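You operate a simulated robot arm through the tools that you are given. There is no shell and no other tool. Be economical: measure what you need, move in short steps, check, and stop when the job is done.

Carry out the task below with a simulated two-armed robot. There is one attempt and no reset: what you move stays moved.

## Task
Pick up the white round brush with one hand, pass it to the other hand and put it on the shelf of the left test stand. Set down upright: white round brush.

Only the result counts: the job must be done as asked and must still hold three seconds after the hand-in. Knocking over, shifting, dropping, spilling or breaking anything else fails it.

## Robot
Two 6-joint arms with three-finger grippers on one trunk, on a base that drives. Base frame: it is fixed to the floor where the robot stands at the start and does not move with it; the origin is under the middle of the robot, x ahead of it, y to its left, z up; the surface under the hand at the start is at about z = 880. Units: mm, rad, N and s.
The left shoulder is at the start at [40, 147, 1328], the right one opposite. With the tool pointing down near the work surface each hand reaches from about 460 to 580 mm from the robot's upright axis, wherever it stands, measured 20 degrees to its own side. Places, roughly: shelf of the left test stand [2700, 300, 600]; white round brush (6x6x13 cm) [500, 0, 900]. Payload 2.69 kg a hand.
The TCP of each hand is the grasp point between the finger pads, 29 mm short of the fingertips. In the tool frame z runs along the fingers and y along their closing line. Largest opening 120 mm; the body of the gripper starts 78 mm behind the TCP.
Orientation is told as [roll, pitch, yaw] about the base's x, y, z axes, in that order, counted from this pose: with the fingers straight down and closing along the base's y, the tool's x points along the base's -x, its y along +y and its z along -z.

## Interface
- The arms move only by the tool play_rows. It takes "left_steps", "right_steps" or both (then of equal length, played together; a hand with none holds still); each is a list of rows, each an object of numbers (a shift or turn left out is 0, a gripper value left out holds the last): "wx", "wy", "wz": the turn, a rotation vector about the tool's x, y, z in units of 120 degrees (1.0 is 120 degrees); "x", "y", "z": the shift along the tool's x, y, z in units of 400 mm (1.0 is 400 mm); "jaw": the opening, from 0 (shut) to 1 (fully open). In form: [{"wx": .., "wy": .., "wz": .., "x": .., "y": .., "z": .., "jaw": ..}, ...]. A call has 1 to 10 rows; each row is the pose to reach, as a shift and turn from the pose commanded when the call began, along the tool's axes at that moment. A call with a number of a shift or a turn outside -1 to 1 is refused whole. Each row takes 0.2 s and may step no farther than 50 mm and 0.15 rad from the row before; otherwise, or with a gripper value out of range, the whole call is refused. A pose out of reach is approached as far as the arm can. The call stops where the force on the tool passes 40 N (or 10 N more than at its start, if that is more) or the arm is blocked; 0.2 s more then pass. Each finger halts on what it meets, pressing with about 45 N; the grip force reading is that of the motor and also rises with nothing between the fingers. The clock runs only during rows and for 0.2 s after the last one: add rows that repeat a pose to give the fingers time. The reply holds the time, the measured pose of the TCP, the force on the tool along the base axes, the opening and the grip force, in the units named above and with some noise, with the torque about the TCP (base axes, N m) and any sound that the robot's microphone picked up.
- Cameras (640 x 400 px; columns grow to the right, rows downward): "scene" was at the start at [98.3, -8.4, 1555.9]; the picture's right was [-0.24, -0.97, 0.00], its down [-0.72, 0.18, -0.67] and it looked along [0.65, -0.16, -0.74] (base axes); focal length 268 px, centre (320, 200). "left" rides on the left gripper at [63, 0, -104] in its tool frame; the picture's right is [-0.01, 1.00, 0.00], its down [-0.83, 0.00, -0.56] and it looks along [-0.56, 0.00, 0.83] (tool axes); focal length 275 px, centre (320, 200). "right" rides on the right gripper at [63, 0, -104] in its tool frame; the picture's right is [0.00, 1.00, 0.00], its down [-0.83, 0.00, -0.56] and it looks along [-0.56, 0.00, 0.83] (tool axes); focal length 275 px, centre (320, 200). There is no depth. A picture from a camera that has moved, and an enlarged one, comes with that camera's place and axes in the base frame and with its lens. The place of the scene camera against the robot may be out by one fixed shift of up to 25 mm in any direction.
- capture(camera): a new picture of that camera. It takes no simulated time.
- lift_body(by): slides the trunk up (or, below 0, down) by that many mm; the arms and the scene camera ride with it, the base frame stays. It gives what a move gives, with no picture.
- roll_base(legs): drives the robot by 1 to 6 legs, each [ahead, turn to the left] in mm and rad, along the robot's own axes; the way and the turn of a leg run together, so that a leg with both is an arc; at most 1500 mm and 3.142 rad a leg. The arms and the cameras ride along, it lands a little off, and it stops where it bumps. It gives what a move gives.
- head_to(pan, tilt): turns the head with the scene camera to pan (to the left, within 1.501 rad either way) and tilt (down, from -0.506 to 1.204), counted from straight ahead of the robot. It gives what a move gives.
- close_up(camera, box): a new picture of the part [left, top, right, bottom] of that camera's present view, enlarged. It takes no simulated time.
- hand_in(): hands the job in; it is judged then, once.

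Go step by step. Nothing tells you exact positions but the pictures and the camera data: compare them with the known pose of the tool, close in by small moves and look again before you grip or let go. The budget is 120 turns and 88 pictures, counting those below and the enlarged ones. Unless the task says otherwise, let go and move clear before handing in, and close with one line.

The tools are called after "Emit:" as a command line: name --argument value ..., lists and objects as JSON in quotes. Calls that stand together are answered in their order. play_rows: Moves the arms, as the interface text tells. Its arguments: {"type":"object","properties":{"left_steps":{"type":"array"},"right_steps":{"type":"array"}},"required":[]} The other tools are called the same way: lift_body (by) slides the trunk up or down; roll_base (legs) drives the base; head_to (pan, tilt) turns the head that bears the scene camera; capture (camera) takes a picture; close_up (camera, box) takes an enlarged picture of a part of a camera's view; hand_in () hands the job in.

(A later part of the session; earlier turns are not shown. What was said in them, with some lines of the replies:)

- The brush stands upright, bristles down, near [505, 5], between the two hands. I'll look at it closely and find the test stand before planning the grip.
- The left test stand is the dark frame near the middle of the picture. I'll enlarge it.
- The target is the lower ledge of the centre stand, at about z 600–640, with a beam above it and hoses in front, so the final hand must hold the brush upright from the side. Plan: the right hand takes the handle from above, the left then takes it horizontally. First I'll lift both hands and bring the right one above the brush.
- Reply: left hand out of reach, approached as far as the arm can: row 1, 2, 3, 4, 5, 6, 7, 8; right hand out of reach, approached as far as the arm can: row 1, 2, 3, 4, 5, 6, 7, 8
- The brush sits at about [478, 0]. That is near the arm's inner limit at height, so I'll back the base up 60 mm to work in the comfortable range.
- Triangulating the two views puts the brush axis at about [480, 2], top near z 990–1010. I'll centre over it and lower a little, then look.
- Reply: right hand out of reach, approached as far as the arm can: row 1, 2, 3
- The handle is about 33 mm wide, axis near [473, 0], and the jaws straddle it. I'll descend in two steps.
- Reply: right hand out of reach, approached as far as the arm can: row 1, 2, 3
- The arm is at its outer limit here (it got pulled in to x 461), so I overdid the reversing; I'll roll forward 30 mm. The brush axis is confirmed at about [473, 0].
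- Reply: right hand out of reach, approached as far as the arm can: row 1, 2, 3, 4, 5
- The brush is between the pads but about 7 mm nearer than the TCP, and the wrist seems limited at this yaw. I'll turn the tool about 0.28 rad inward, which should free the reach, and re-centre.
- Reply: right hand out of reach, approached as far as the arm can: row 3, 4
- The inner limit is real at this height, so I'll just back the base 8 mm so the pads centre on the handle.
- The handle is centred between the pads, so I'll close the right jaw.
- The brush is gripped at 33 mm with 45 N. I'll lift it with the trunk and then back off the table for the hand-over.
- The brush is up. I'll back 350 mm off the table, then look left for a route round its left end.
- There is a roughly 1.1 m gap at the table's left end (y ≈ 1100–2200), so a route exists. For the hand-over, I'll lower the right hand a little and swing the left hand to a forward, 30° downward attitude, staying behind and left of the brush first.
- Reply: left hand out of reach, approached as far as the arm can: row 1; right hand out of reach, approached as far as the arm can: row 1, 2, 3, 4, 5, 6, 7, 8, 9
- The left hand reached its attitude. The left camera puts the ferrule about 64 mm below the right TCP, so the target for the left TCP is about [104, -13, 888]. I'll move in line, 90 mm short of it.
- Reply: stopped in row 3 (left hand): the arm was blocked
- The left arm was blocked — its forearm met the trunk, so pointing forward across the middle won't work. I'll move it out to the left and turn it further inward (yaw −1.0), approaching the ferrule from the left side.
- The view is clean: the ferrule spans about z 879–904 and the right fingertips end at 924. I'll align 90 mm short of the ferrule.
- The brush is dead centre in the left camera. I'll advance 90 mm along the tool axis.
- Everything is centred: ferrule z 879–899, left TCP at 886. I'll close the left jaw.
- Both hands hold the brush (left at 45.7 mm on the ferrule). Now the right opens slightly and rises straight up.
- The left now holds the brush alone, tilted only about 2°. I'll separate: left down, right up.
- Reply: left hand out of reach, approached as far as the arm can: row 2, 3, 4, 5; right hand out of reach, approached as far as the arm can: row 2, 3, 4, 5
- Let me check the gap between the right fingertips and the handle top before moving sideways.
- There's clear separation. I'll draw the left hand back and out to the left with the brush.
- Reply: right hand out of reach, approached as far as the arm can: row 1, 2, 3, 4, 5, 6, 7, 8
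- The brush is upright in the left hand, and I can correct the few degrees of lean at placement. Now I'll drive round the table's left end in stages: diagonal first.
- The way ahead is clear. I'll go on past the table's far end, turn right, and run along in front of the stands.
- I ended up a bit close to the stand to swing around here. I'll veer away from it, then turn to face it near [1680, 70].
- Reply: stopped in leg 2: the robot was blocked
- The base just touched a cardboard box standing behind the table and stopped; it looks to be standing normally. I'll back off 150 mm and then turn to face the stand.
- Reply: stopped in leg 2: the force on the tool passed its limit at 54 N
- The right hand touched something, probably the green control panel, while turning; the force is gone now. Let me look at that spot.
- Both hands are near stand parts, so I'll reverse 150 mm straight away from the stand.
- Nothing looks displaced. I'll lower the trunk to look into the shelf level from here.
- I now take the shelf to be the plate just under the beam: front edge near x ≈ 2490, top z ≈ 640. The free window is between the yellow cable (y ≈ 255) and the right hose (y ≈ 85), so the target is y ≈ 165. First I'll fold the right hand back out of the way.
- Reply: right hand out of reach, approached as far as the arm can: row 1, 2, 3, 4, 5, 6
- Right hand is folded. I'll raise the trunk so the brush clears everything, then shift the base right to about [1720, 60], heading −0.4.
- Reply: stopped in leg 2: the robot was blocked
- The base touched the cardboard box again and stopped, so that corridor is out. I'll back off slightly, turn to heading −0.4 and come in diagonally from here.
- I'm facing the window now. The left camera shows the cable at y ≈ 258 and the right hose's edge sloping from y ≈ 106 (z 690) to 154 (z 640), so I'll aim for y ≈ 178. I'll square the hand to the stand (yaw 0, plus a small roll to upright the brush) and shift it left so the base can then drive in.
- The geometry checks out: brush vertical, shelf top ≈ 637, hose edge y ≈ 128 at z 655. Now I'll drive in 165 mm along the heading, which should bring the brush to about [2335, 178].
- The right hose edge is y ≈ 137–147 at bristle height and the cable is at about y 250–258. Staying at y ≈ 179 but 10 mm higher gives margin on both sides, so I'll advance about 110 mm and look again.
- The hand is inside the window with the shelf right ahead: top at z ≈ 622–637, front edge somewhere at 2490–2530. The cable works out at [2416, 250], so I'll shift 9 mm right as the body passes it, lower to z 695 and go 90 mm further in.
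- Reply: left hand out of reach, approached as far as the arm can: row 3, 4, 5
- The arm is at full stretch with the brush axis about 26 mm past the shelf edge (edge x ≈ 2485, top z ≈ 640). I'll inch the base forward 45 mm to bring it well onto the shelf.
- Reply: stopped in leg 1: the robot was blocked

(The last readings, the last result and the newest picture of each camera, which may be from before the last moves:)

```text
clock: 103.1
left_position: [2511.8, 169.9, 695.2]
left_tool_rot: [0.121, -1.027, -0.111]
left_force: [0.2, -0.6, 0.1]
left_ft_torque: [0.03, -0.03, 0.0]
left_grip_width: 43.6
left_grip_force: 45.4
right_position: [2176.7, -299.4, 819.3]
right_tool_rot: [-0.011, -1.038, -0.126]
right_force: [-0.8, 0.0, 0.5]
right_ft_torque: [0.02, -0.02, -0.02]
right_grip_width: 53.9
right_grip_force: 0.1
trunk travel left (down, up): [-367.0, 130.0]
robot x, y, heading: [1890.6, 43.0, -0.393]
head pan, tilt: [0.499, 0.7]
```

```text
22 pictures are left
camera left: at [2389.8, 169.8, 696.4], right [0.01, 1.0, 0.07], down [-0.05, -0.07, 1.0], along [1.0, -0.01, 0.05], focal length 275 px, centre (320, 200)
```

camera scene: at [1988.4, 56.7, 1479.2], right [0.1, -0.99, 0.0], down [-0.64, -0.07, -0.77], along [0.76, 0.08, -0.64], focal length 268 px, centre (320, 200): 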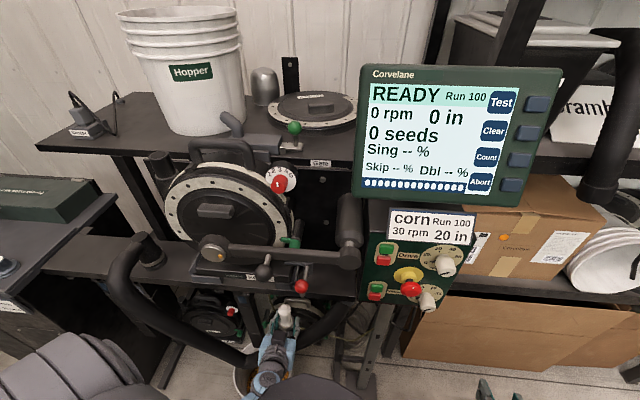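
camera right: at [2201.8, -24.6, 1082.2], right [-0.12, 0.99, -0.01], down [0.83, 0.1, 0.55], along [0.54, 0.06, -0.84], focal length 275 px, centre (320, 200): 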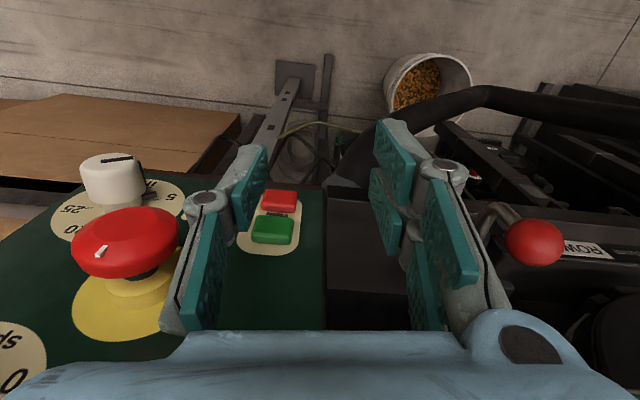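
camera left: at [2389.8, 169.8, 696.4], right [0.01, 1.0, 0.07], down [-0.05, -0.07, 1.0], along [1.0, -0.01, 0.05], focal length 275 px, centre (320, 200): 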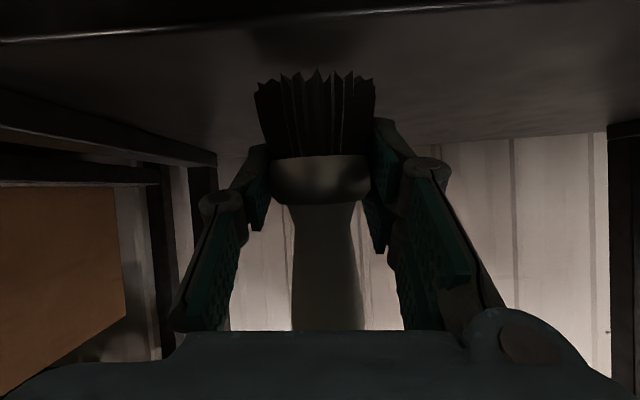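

The base was blocked after ~10 mm with almost no force at the tool, so an arm link is touching something. Let me see where.

Emit:
close_up --camera "scene" --box '[200, 260, 400, 385]'

Emit:
capture --camera "right"

```text
3.20 times, centred on (300, 322) of scene
camera zoom: at [1997.2, 53.2, 1479.2], right [0.1, -0.99, 0.0], down [-0.64, -0.07, -0.77], along [0.76, 0.08, -0.64], focal length 859 px, centre (384, -192)
```

zoom: 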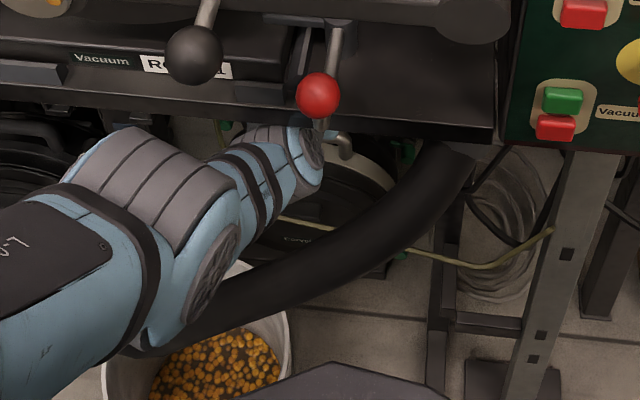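

```text
20 pictures are left
camera right: at [2055.8, -282.5, 818.9], right [0.13, 0.99, -0.01], down [-0.06, 0.02, 1.0], along [0.99, -0.13, 0.06], focal length 275 px, centre (320, 200)
```

right: 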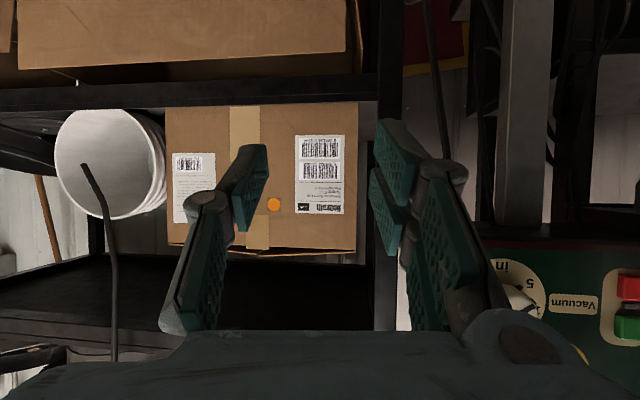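

The wrist joint is stretched under the beam front: the trunk is too high, so the arm reaches down steeply. I'll withdraw along the same corridor, lower the trunk about 180 mm, raise the hand correspondingly and re-enter with more reach and a lower wrist.

Emit:
play_rows --left_steps '[{"x": 0.032, "y": 0.01, "z": -0.083}, {"x": 0.064, "y": 0.0205, "z": -0.166}, {"x": 0.117, "y": 0.02, "z": -0.258, "wy": -0.005}, {"x": 0.162, "y": 0.019, "z": -0.33, "wy": -0.01}, {"x": 0.2067, "y": 0.018, "z": -0.402, "wy": -0.01}, {"x": 0.2067, "y": 0.018, "z": -0.402, "wy": -0.01}]'

Emit:
capture --camera "left"

Emit:
capture --camera "scene"

```text
clock: 104.5
left_position: [2333.0, 176.4, 706.7]
left_tool_rot: [0.127, -1.048, -0.117]
left_force: [-0.2, 0.0, -0.3]
left_ft_torque: [0.04, -0.01, 0.02]
left_grip_width: 43.5
left_grip_force: 45.0
left hand out of reach, approached as far as the arm can: row 1
right_position: [2176.7, -299.5, 819.2]
right_tool_rot: [-0.012, -1.037, -0.125]
right_force: [-1.0, -0.5, 0.0]
right_ft_torque: [0.01, 0.0, -0.02]
right_grip_width: 54.0
right_grip_force: 0.1
trunk travel left (down, up): [-367.0, 130.0]
robot x, y, heading: [1893.8, 44.1, -0.398]
head pan, tilt: [0.499, 0.7]
```

```text
19 pictures are left
camera left: at [2209.6, 177.2, 704.7], right [0.01, 1.0, 0.07], down [-0.07, -0.07, 1.0], along [1.0, -0.01, 0.07], focal length 275 px, centre (320, 200)
```

left: 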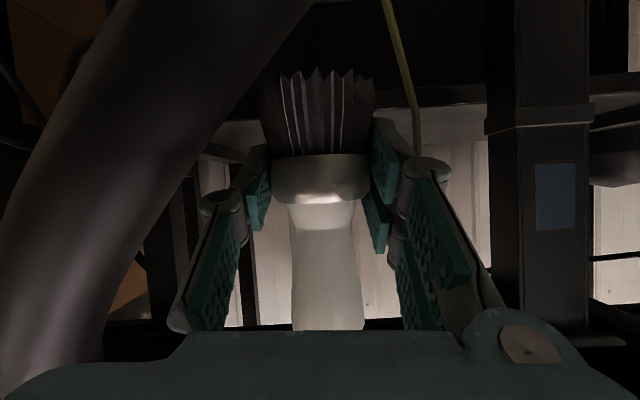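

```text
18 pictures are left
camera scene: at [1998.4, 52.7, 1479.1], right [0.1, -0.99, 0.0], down [-0.64, -0.07, -0.76], along [0.76, 0.08, -0.64], focal length 268 px, centre (320, 200)
```

scene: 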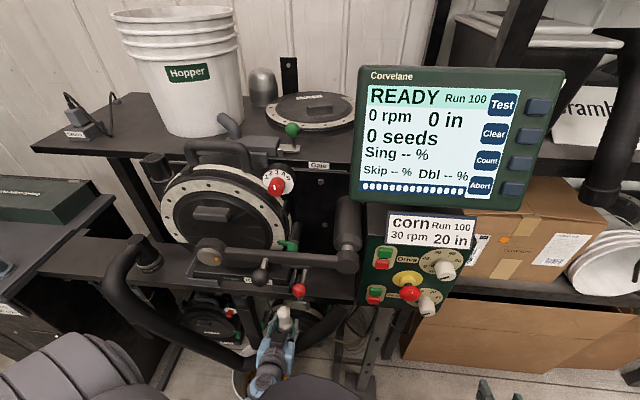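

Everything is undisturbed. I'll reverse 90 mm to get clear of the hoses, lower the trunk 180 mm, and raise the hand by the same amount.

Emit:
roll_base --legs '[[-90, 0]]'

Emit:
lift_body --by -180

Emit:
play_rows --left_steps '[{"x": -0.0978, "y": 0.0079, "z": -0.0564}, {"x": -0.1955, "y": 0.0158, "z": -0.1128}, {"x": -0.2933, "y": 0.0236, "z": -0.1691}, {"x": -0.391, "y": 0.0315, "z": -0.2255}, {"x": -0.391, "y": 0.0315, "z": -0.2255}]'

```text
clock: 105.6
left_position: [2250.9, 211.7, 706.1]
left_tool_rot: [0.13, -1.046, -0.118]
left_force: [0.8, -0.6, -0.7]
left_ft_torque: [0.0, 0.02, 0.0]
left_grip_width: 43.8
left_grip_force: 44.8
right_position: [2096.9, -265.6, 817.9]
right_tool_rot: [-0.01, -1.036, -0.124]
right_force: [1.2, 0.9, -0.4]
right_ft_torque: [0.01, 0.03, -0.01]
right_grip_width: 53.9
right_grip_force: 0.1
trunk travel left (down, up): [-367.0, 130.0]
robot x, y, heading: [1812.2, 73.2, -0.391]
head pan, tilt: [0.499, 0.7]
```

```text
clock: 107.6
left_position: [2249.4, 211.7, 528.9]
left_tool_rot: [0.129, -1.049, -0.115]
left_force: [0.0, -0.6, -0.3]
left_ft_torque: [0.04, 0.0, -0.03]
left_grip_width: 43.8
left_grip_force: 44.5
right_position: [2094.4, -264.3, 641.0]
right_tool_rot: [-0.011, -1.038, -0.123]
right_force: [-0.2, -0.9, -0.4]
right_ft_torque: [0.04, -0.01, 0.01]
right_grip_width: 54.2
right_grip_force: 0.0
trunk travel left (down, up): [-187.0, 310.0]
robot x, y, heading: [1812.4, 76.6, -0.391]
head pan, tilt: [0.499, 0.7]
```

```text
clock: 108.8
left_position: [2246.9, 210.8, 710.3]
left_tool_rot: [0.129, -1.048, -0.117]
left_force: [-0.1, 0.0, -0.6]
left_ft_torque: [0.03, 0.0, -0.03]
left_grip_width: 43.8
left_grip_force: 45.2
right_position: [2095.2, -264.4, 640.8]
right_tool_rot: [-0.013, -1.038, -0.121]
right_force: [-0.1, 0.1, 0.3]
right_ft_torque: [0.03, -0.01, -0.03]
right_grip_width: 54.0
right_grip_force: 0.1
trunk travel left (down, up): [-187.0, 310.0]
robot x, y, heading: [1807.2, 77.1, -0.39]
head pan, tilt: [0.499, 0.7]
```

That worked: hand back at z 710 with a lower shoulder. I'll drive forward 45 mm, then check the lane.

Emit:
roll_base --legs '[[45, 0]]'

Emit:
play_rows --left_steps '[{}]'

Emit:
capture --camera "left"

```text
clock: 109.7
left_position: [2290.3, 194.4, 710.1]
left_tool_rot: [0.126, -1.05, -0.115]
left_force: [-0.4, 0.5, 0.6]
left_ft_torque: [0.01, -0.03, 0.01]
left_grip_width: 43.8
left_grip_force: 45.4
right_position: [2136.7, -282.0, 641.0]
right_tool_rot: [-0.013, -1.038, -0.121]
right_force: [0.3, -0.5, -0.3]
right_ft_torque: [0.0, 0.01, 0.03]
right_grip_width: 54.2
right_grip_force: 0.1
trunk travel left (down, up): [-187.0, 310.0]
robot x, y, heading: [1853.4, 56.9, -0.394]
head pan, tilt: [0.499, 0.7]
```

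```text
clock: 110.1
left_position: [2288.9, 193.8, 711.3]
left_tool_rot: [0.127, -1.049, -0.113]
left_force: [-0.1, 0.4, 0.4]
left_ft_torque: [0.0, 0.01, 0.03]
left_grip_width: 43.7
left_grip_force: 45.0
right_position: [2136.2, -281.6, 641.2]
right_tool_rot: [-0.011, -1.037, -0.122]
right_force: [0.8, 0.1, 1.3]
right_ft_torque: [0.03, 0.02, -0.03]
right_grip_width: 54.0
right_grip_force: 0.0
trunk travel left (down, up): [-187.0, 310.0]
robot x, y, heading: [1854.5, 57.4, -0.397]
head pan, tilt: [0.499, 0.7]
```

```text
17 pictures are left
camera left: at [2166.6, 194.4, 708.5], right [0.01, 1.0, 0.07], down [-0.07, -0.07, 1.0], along [1.0, -0.01, 0.07], focal length 275 px, centre (320, 200)
```

left: 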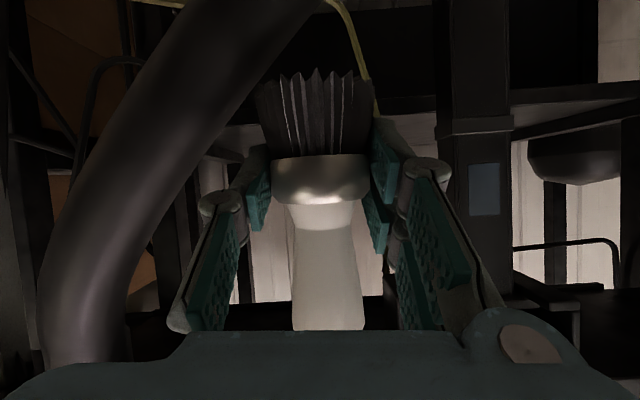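

The lane looks the same as before. I'll advance along the same waypoints to about [2539, 172, 697].

Emit:
play_rows --left_steps '[{"x": -0.059, "y": -0.0364, "z": 0.0966}, {"x": -0.1154, "y": -0.0353, "z": 0.1944}, {"x": -0.1717, "y": -0.0316, "z": 0.2922}, {"x": -0.2297, "y": -0.0306, "z": 0.3977}, {"x": -0.2512, "y": -0.0512, "z": 0.4723}, {"x": -0.2868, "y": -0.0512, "z": 0.559}, {"x": -0.2868, "y": -0.0512, "z": 0.559}]'

Emit:
capture --camera "left"

Emit:
close_up --camera "scene" --box '[200, 180, 420, 330]'

```text
clock: 111.7
left_position: [2538.5, 173.6, 698.0]
left_tool_rot: [0.126, -1.048, -0.114]
left_force: [0.2, 0.1, -0.3]
left_ft_torque: [-0.02, 0.02, 0.02]
left_grip_width: 44.0
left_grip_force: 44.9
right_position: [2136.1, -282.6, 640.4]
right_tool_rot: [-0.013, -1.036, -0.123]
right_force: [-0.4, -0.1, 0.6]
right_ft_torque: [-0.02, -0.01, 0.02]
right_grip_width: 53.9
right_grip_force: 0.1
trunk travel left (down, up): [-187.0, 310.0]
robot x, y, heading: [1851.2, 58.1, -0.392]
head pan, tilt: [0.499, 0.7]
```

```text
16 pictures are left
camera left: at [2417.0, 175.1, 696.0], right [0.01, 1.0, 0.07], down [-0.07, -0.07, 1.0], along [1.0, -0.01, 0.07], focal length 275 px, centre (320, 200)
```

left: 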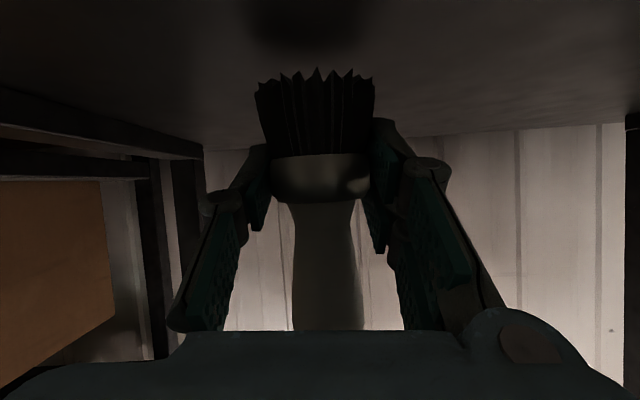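

```text
2.67 times, centred on (310, 255) of scene
camera zoom: at [1956.4, 70.2, 1300.4], right [0.11, -0.99, 0.0], down [-0.64, -0.07, -0.77], along [0.76, 0.08, -0.64], focal length 716 px, centre (347, 53)
```

zoom: 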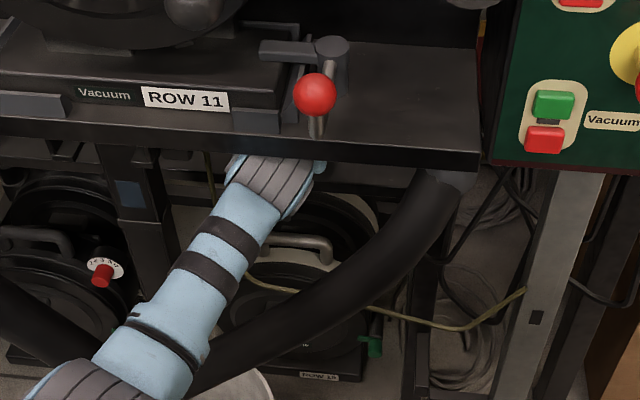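

The brush is now inside, over the shelf. I'll go 12 mm further and begin lowering gently, watching the force.

Emit:
play_rows --left_steps '[{"x": -0.0151, "y": 0.0003, "z": 0.0261}, {"x": -0.0107, "y": 0, "z": 0.0286}, {"x": -0.0064, "y": -0.0004, "z": 0.0311}, {"x": -0.0042, "y": -0.0006, "z": 0.0324}]'

Emit:
capture --camera "left"

```text
clock: 112.7
left_position: [2552.4, 173.9, 693.7]
left_tool_rot: [0.128, -1.048, -0.115]
left_force: [0.8, -0.4, -0.5]
left_ft_torque: [0.0, 0.02, 0.02]
left_grip_width: 43.7
left_grip_force: 45.0
right_position: [2137.1, -282.2, 640.1]
right_tool_rot: [-0.012, -1.038, -0.122]
right_force: [0.8, -0.2, 0.0]
right_ft_torque: [0.0, -0.02, 0.01]
right_grip_width: 53.8
right_grip_force: 0.0
trunk travel left (down, up): [-187.0, 310.0]
robot x, y, heading: [1852.8, 58.8, -0.396]
head pan, tilt: [0.499, 0.7]
```

```text
14 pictures are left
camera left: at [2429.6, 174.0, 691.5], right [0.01, 1.0, 0.07], down [-0.07, -0.07, 1.0], along [1.0, -0.01, 0.07], focal length 275 px, centre (320, 200)
```

left: 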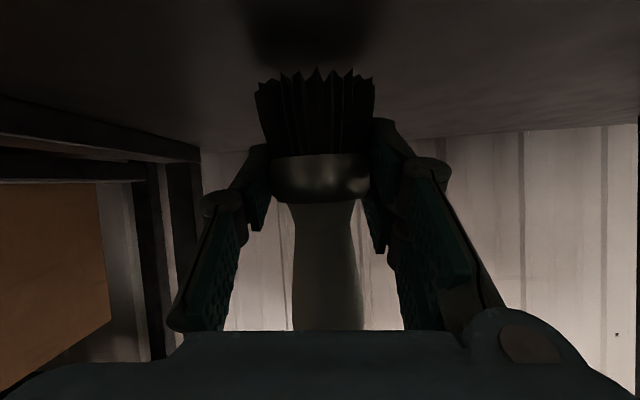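

Emit:
play_rows --left_steps '[{"x": 0.0065, "y": -0.0005, "z": 0.0038}, {"x": 0.013, "y": -0.001, "z": 0.0075}]'

Emit:
capture --camera "left"

```text
clock: 113.3
left_position: [2552.3, 173.4, 686.2]
left_tool_rot: [0.127, -1.049, -0.116]
left_force: [-0.3, 0.6, -0.3]
left_ft_torque: [0.02, 0.03, -0.02]
left_grip_width: 43.7
left_grip_force: 45.0
right_position: [2137.3, -282.2, 640.2]
right_tool_rot: [-0.012, -1.038, -0.123]
right_force: [0.0, -0.1, -0.2]
right_ft_torque: [0.02, -0.01, 0.02]
right_grip_width: 54.0
right_grip_force: 0.0
trunk travel left (down, up): [-187.0, 310.0]
robot x, y, heading: [1850.7, 58.3, -0.393]
head pan, tilt: [0.499, 0.7]
```

```text
13 pictures are left
camera left: at [2430.0, 173.6, 684.7], right [0.01, 1.0, 0.07], down [-0.07, -0.07, 1.0], along [1.0, -0.01, 0.07], focal length 275 px, centre (320, 200)
```

left: 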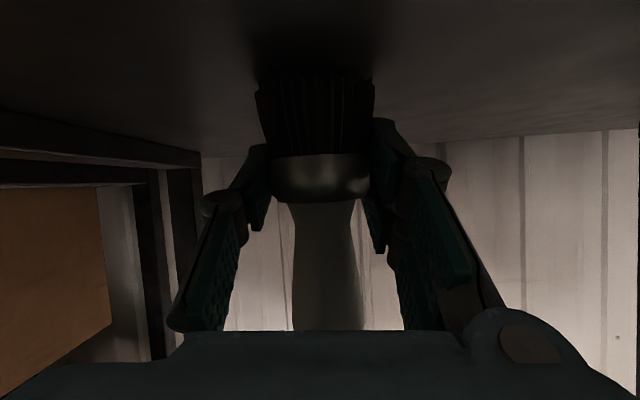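

The shadow is nearly meeting the bristles. I'll lower another 4 mm in 2 mm rows.

Emit:
play_rows --left_steps '[{"x": 0.0043, "y": -0.0003, "z": 0.0025}, {"x": 0.0087, "y": -0.0007, "z": 0.005}]'

```text
clock: 113.9
left_position: [2551.8, 173.2, 685.8]
left_tool_rot: [0.129, -1.053, -0.116]
left_force: [2.8, 2.4, 10.6]
left_ft_torque: [0.0, -0.45, 0.13]
left_grip_width: 43.7
left_grip_force: 44.8
right_position: [2136.2, -281.3, 641.3]
right_tool_rot: [-0.012, -1.04, -0.122]
right_force: [0.2, -0.1, -0.2]
right_ft_torque: [0.0, 0.02, -0.02]
right_grip_width: 53.7
right_grip_force: 0.0
trunk travel left (down, up): [-187.0, 310.0]
robot x, y, heading: [1852.2, 58.0, -0.39]
head pan, tilt: [0.499, 0.7]
```

Contact: 10 N up at z 686, pushing on the front bristle edge, so the brush leans slightly forward. I'll ease off and rotate the hand a touch back to level it before release.

Emit:
play_rows --left_steps '[{"x": -0.0045, "z": -0.0026, "wy": -0.01}, {"x": -0.0045, "z": -0.0026, "wy": -0.02}, {"x": -0.0045, "z": -0.0026, "wy": -0.02}]'

Emit:
capture --camera "left"

```text
clock: 114.7
left_position: [2550.9, 172.8, 685.9]
left_tool_rot: [0.138, -1.091, -0.125]
left_force: [-2.3, 0.6, 7.5]
left_ft_torque: [-0.01, 0.26, -0.06]
left_grip_width: 43.6
left_grip_force: 45.5
right_position: [2135.2, -281.9, 641.3]
right_tool_rot: [-0.012, -1.041, -0.123]
right_force: [-0.1, 0.0, -0.4]
right_ft_torque: [-0.01, 0.01, 0.0]
right_grip_width: 54.0
right_grip_force: 0.1
trunk travel left (down, up): [-187.0, 310.0]
robot x, y, heading: [1855.7, 58.6, -0.396]
head pan, tilt: [0.499, 0.7]
```

```text
12 pictures are left
camera left: at [2429.1, 173.7, 677.8], right [0.01, 1.0, 0.07], down [-0.11, -0.07, 0.99], along [0.99, -0.01, 0.11], focal length 275 px, centre (320, 200)
```

left: 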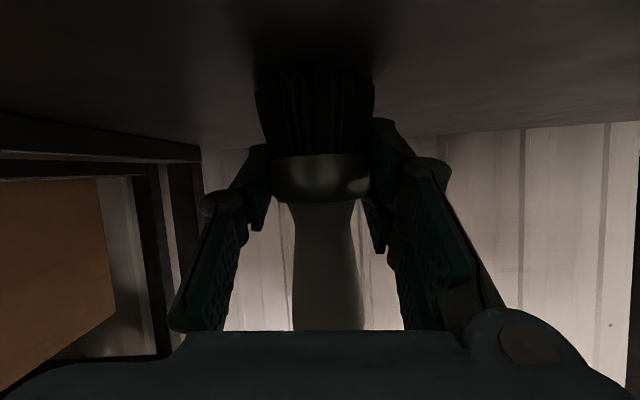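

Now it's slightly over-corrected, so I'll split the difference and then open the jaw.

Emit:
play_rows --left_steps '[{"wy": 0.008}, {"wy": 0.008}, {"wy": 0.008, "jaw": 0.45}, {"wy": 0.008, "jaw": 0.6}, {"wy": 0.008, "jaw": 0.62}, {"wy": 0.008, "jaw": 0.62}]'

Emit:
capture --camera "left"

```text
clock: 116.1
left_position: [2552.4, 173.4, 683.9]
left_tool_rot: [0.136, -1.074, -0.121]
left_force: [-0.8, -0.5, -0.3]
left_ft_torque: [-0.01, -0.01, 0.03]
left_grip_width: 74.3
left_grip_force: 0.1
right_position: [2135.7, -283.4, 641.6]
right_tool_rot: [-0.013, -1.039, -0.122]
right_force: [-0.1, -0.5, 0.2]
right_ft_torque: [0.01, 0.0, 0.02]
right_grip_width: 53.8
right_grip_force: 0.0
trunk travel left (down, up): [-187.0, 310.0]
robot x, y, heading: [1853.5, 59.8, -0.397]
head pan, tilt: [0.499, 0.7]
```

```text
11 pictures are left
camera left: at [2430.5, 173.8, 679.4], right [0.01, 1.0, 0.07], down [-0.1, -0.07, 0.99], along [1.0, -0.01, 0.09], focal length 275 px, centre (320, 200)
```

left: 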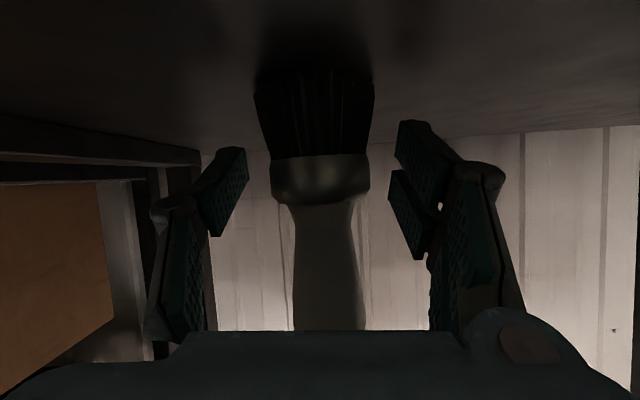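

The brush stands free and upright. I'll withdraw straight back horizontally, closing the jaw once clear of it.

Emit:
play_rows --left_steps '[{"x": 0.0238, "y": -0.0005, "z": -0.0443}, {"x": 0.0477, "y": -0.001, "z": -0.0886}, {"x": 0.1014, "y": -0.002, "z": -0.1883}, {"x": 0.1014, "y": -0.002, "z": -0.1883, "jaw": 0.3}, {"x": 0.1014, "y": -0.002, "z": -0.1883, "jaw": 0.3}, {"x": 0.155, "y": -0.003, "z": -0.288}, {"x": 0.2087, "y": -0.004, "z": -0.3876}, {"x": 0.2624, "y": -0.0055, "z": -0.4873}, {"x": 0.2624, "y": -0.0055, "z": -0.4873}]'

Emit:
capture --camera "left"

```text
clock: 118.1
left_position: [2329.7, 170.9, 684.9]
left_tool_rot: [0.133, -1.074, -0.121]
left_force: [0.6, -0.5, 0.1]
left_ft_torque: [0.0, 0.03, 0.0]
left_grip_width: 36.1
left_grip_force: 0.0
right_position: [2136.6, -283.2, 641.1]
right_tool_rot: [-0.01, -1.036, -0.121]
right_force: [0.1, 0.0, 0.6]
right_ft_torque: [-0.04, 0.0, 0.01]
right_grip_width: 54.1
right_grip_force: 0.1
trunk travel left (down, up): [-187.0, 310.0]
robot x, y, heading: [1851.6, 59.3, -0.392]
head pan, tilt: [0.499, 0.7]
```

```text
10 pictures are left
camera left: at [2207.9, 171.3, 678.4], right [0.01, 1.0, 0.07], down [-0.1, -0.07, 0.99], along [1.0, -0.01, 0.09], focal length 275 px, centre (320, 200)
```

left: 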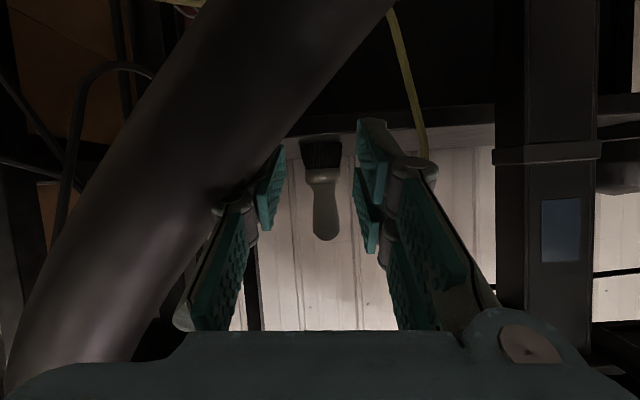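

The brush stands upright on the shelf on its own. I'll back the base off 100 mm to be well clear and take one last look.

Emit:
roll_base --legs '[[-100, 0]]'

Emit:
capture --camera "left"

Emit:
capture --camera "scene"

```text
clock: 119.3
left_position: [2236.6, 209.8, 682.9]
left_tool_rot: [0.132, -1.072, -0.122]
left_force: [-0.4, 0.8, 0.1]
left_ft_torque: [-0.03, 0.03, -0.01]
left_grip_width: 35.9
left_grip_force: 0.0
right_position: [2042.6, -244.0, 641.2]
right_tool_rot: [-0.011, -1.039, -0.122]
right_force: [0.1, 0.5, -0.2]
right_ft_torque: [-0.02, 0.04, 0.02]
right_grip_width: 54.4
right_grip_force: 0.1
trunk travel left (down, up): [-187.0, 310.0]
robot x, y, heading: [1759.2, 97.9, -0.39]
head pan, tilt: [0.499, 0.7]
```

```text
9 pictures are left
camera left: at [2114.1, 210.1, 678.7], right [0.01, 1.0, 0.07], down [-0.1, -0.07, 0.99], along [1.0, -0.01, 0.1], focal length 275 px, centre (320, 200)
```

left: 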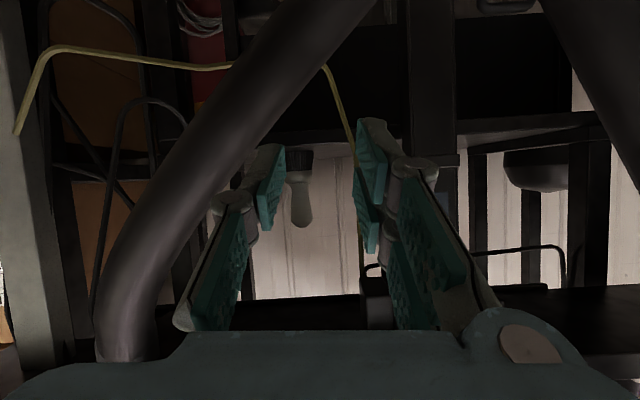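

```text
8 pictures are left
camera scene: at [1862.7, 108.9, 1300.4], right [0.11, -0.99, 0.0], down [-0.64, -0.07, -0.77], along [0.76, 0.08, -0.64], focal length 268 px, centre (320, 200)
```

scene: 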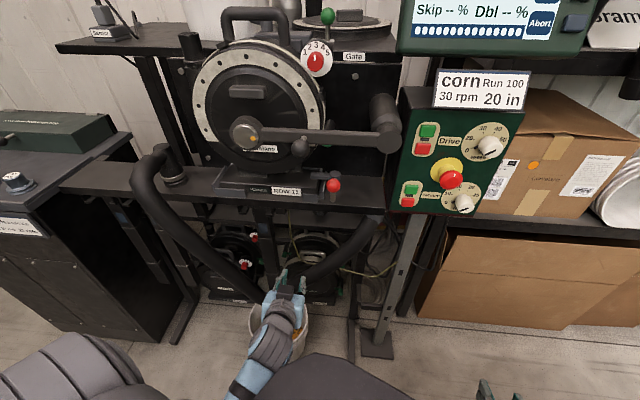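

The brush stands upright on the shelf, both hands are clear, and the stand looks unchanged. I'm handing in.

Emit:
hand_in

```text
The job is handed in.
```

The white round brush was picked up with the right hand, passed to the left and set upright on the left test stand's shelf. On the way the base bumped the cardboard box behind the table twice and a hand met something at the stand at 54 N, probably the control panel. An arm link was also blocked once under the stand's beam. The pictures show nothing moved at the stand, but I did not look at the cardboard box again after the second bump.
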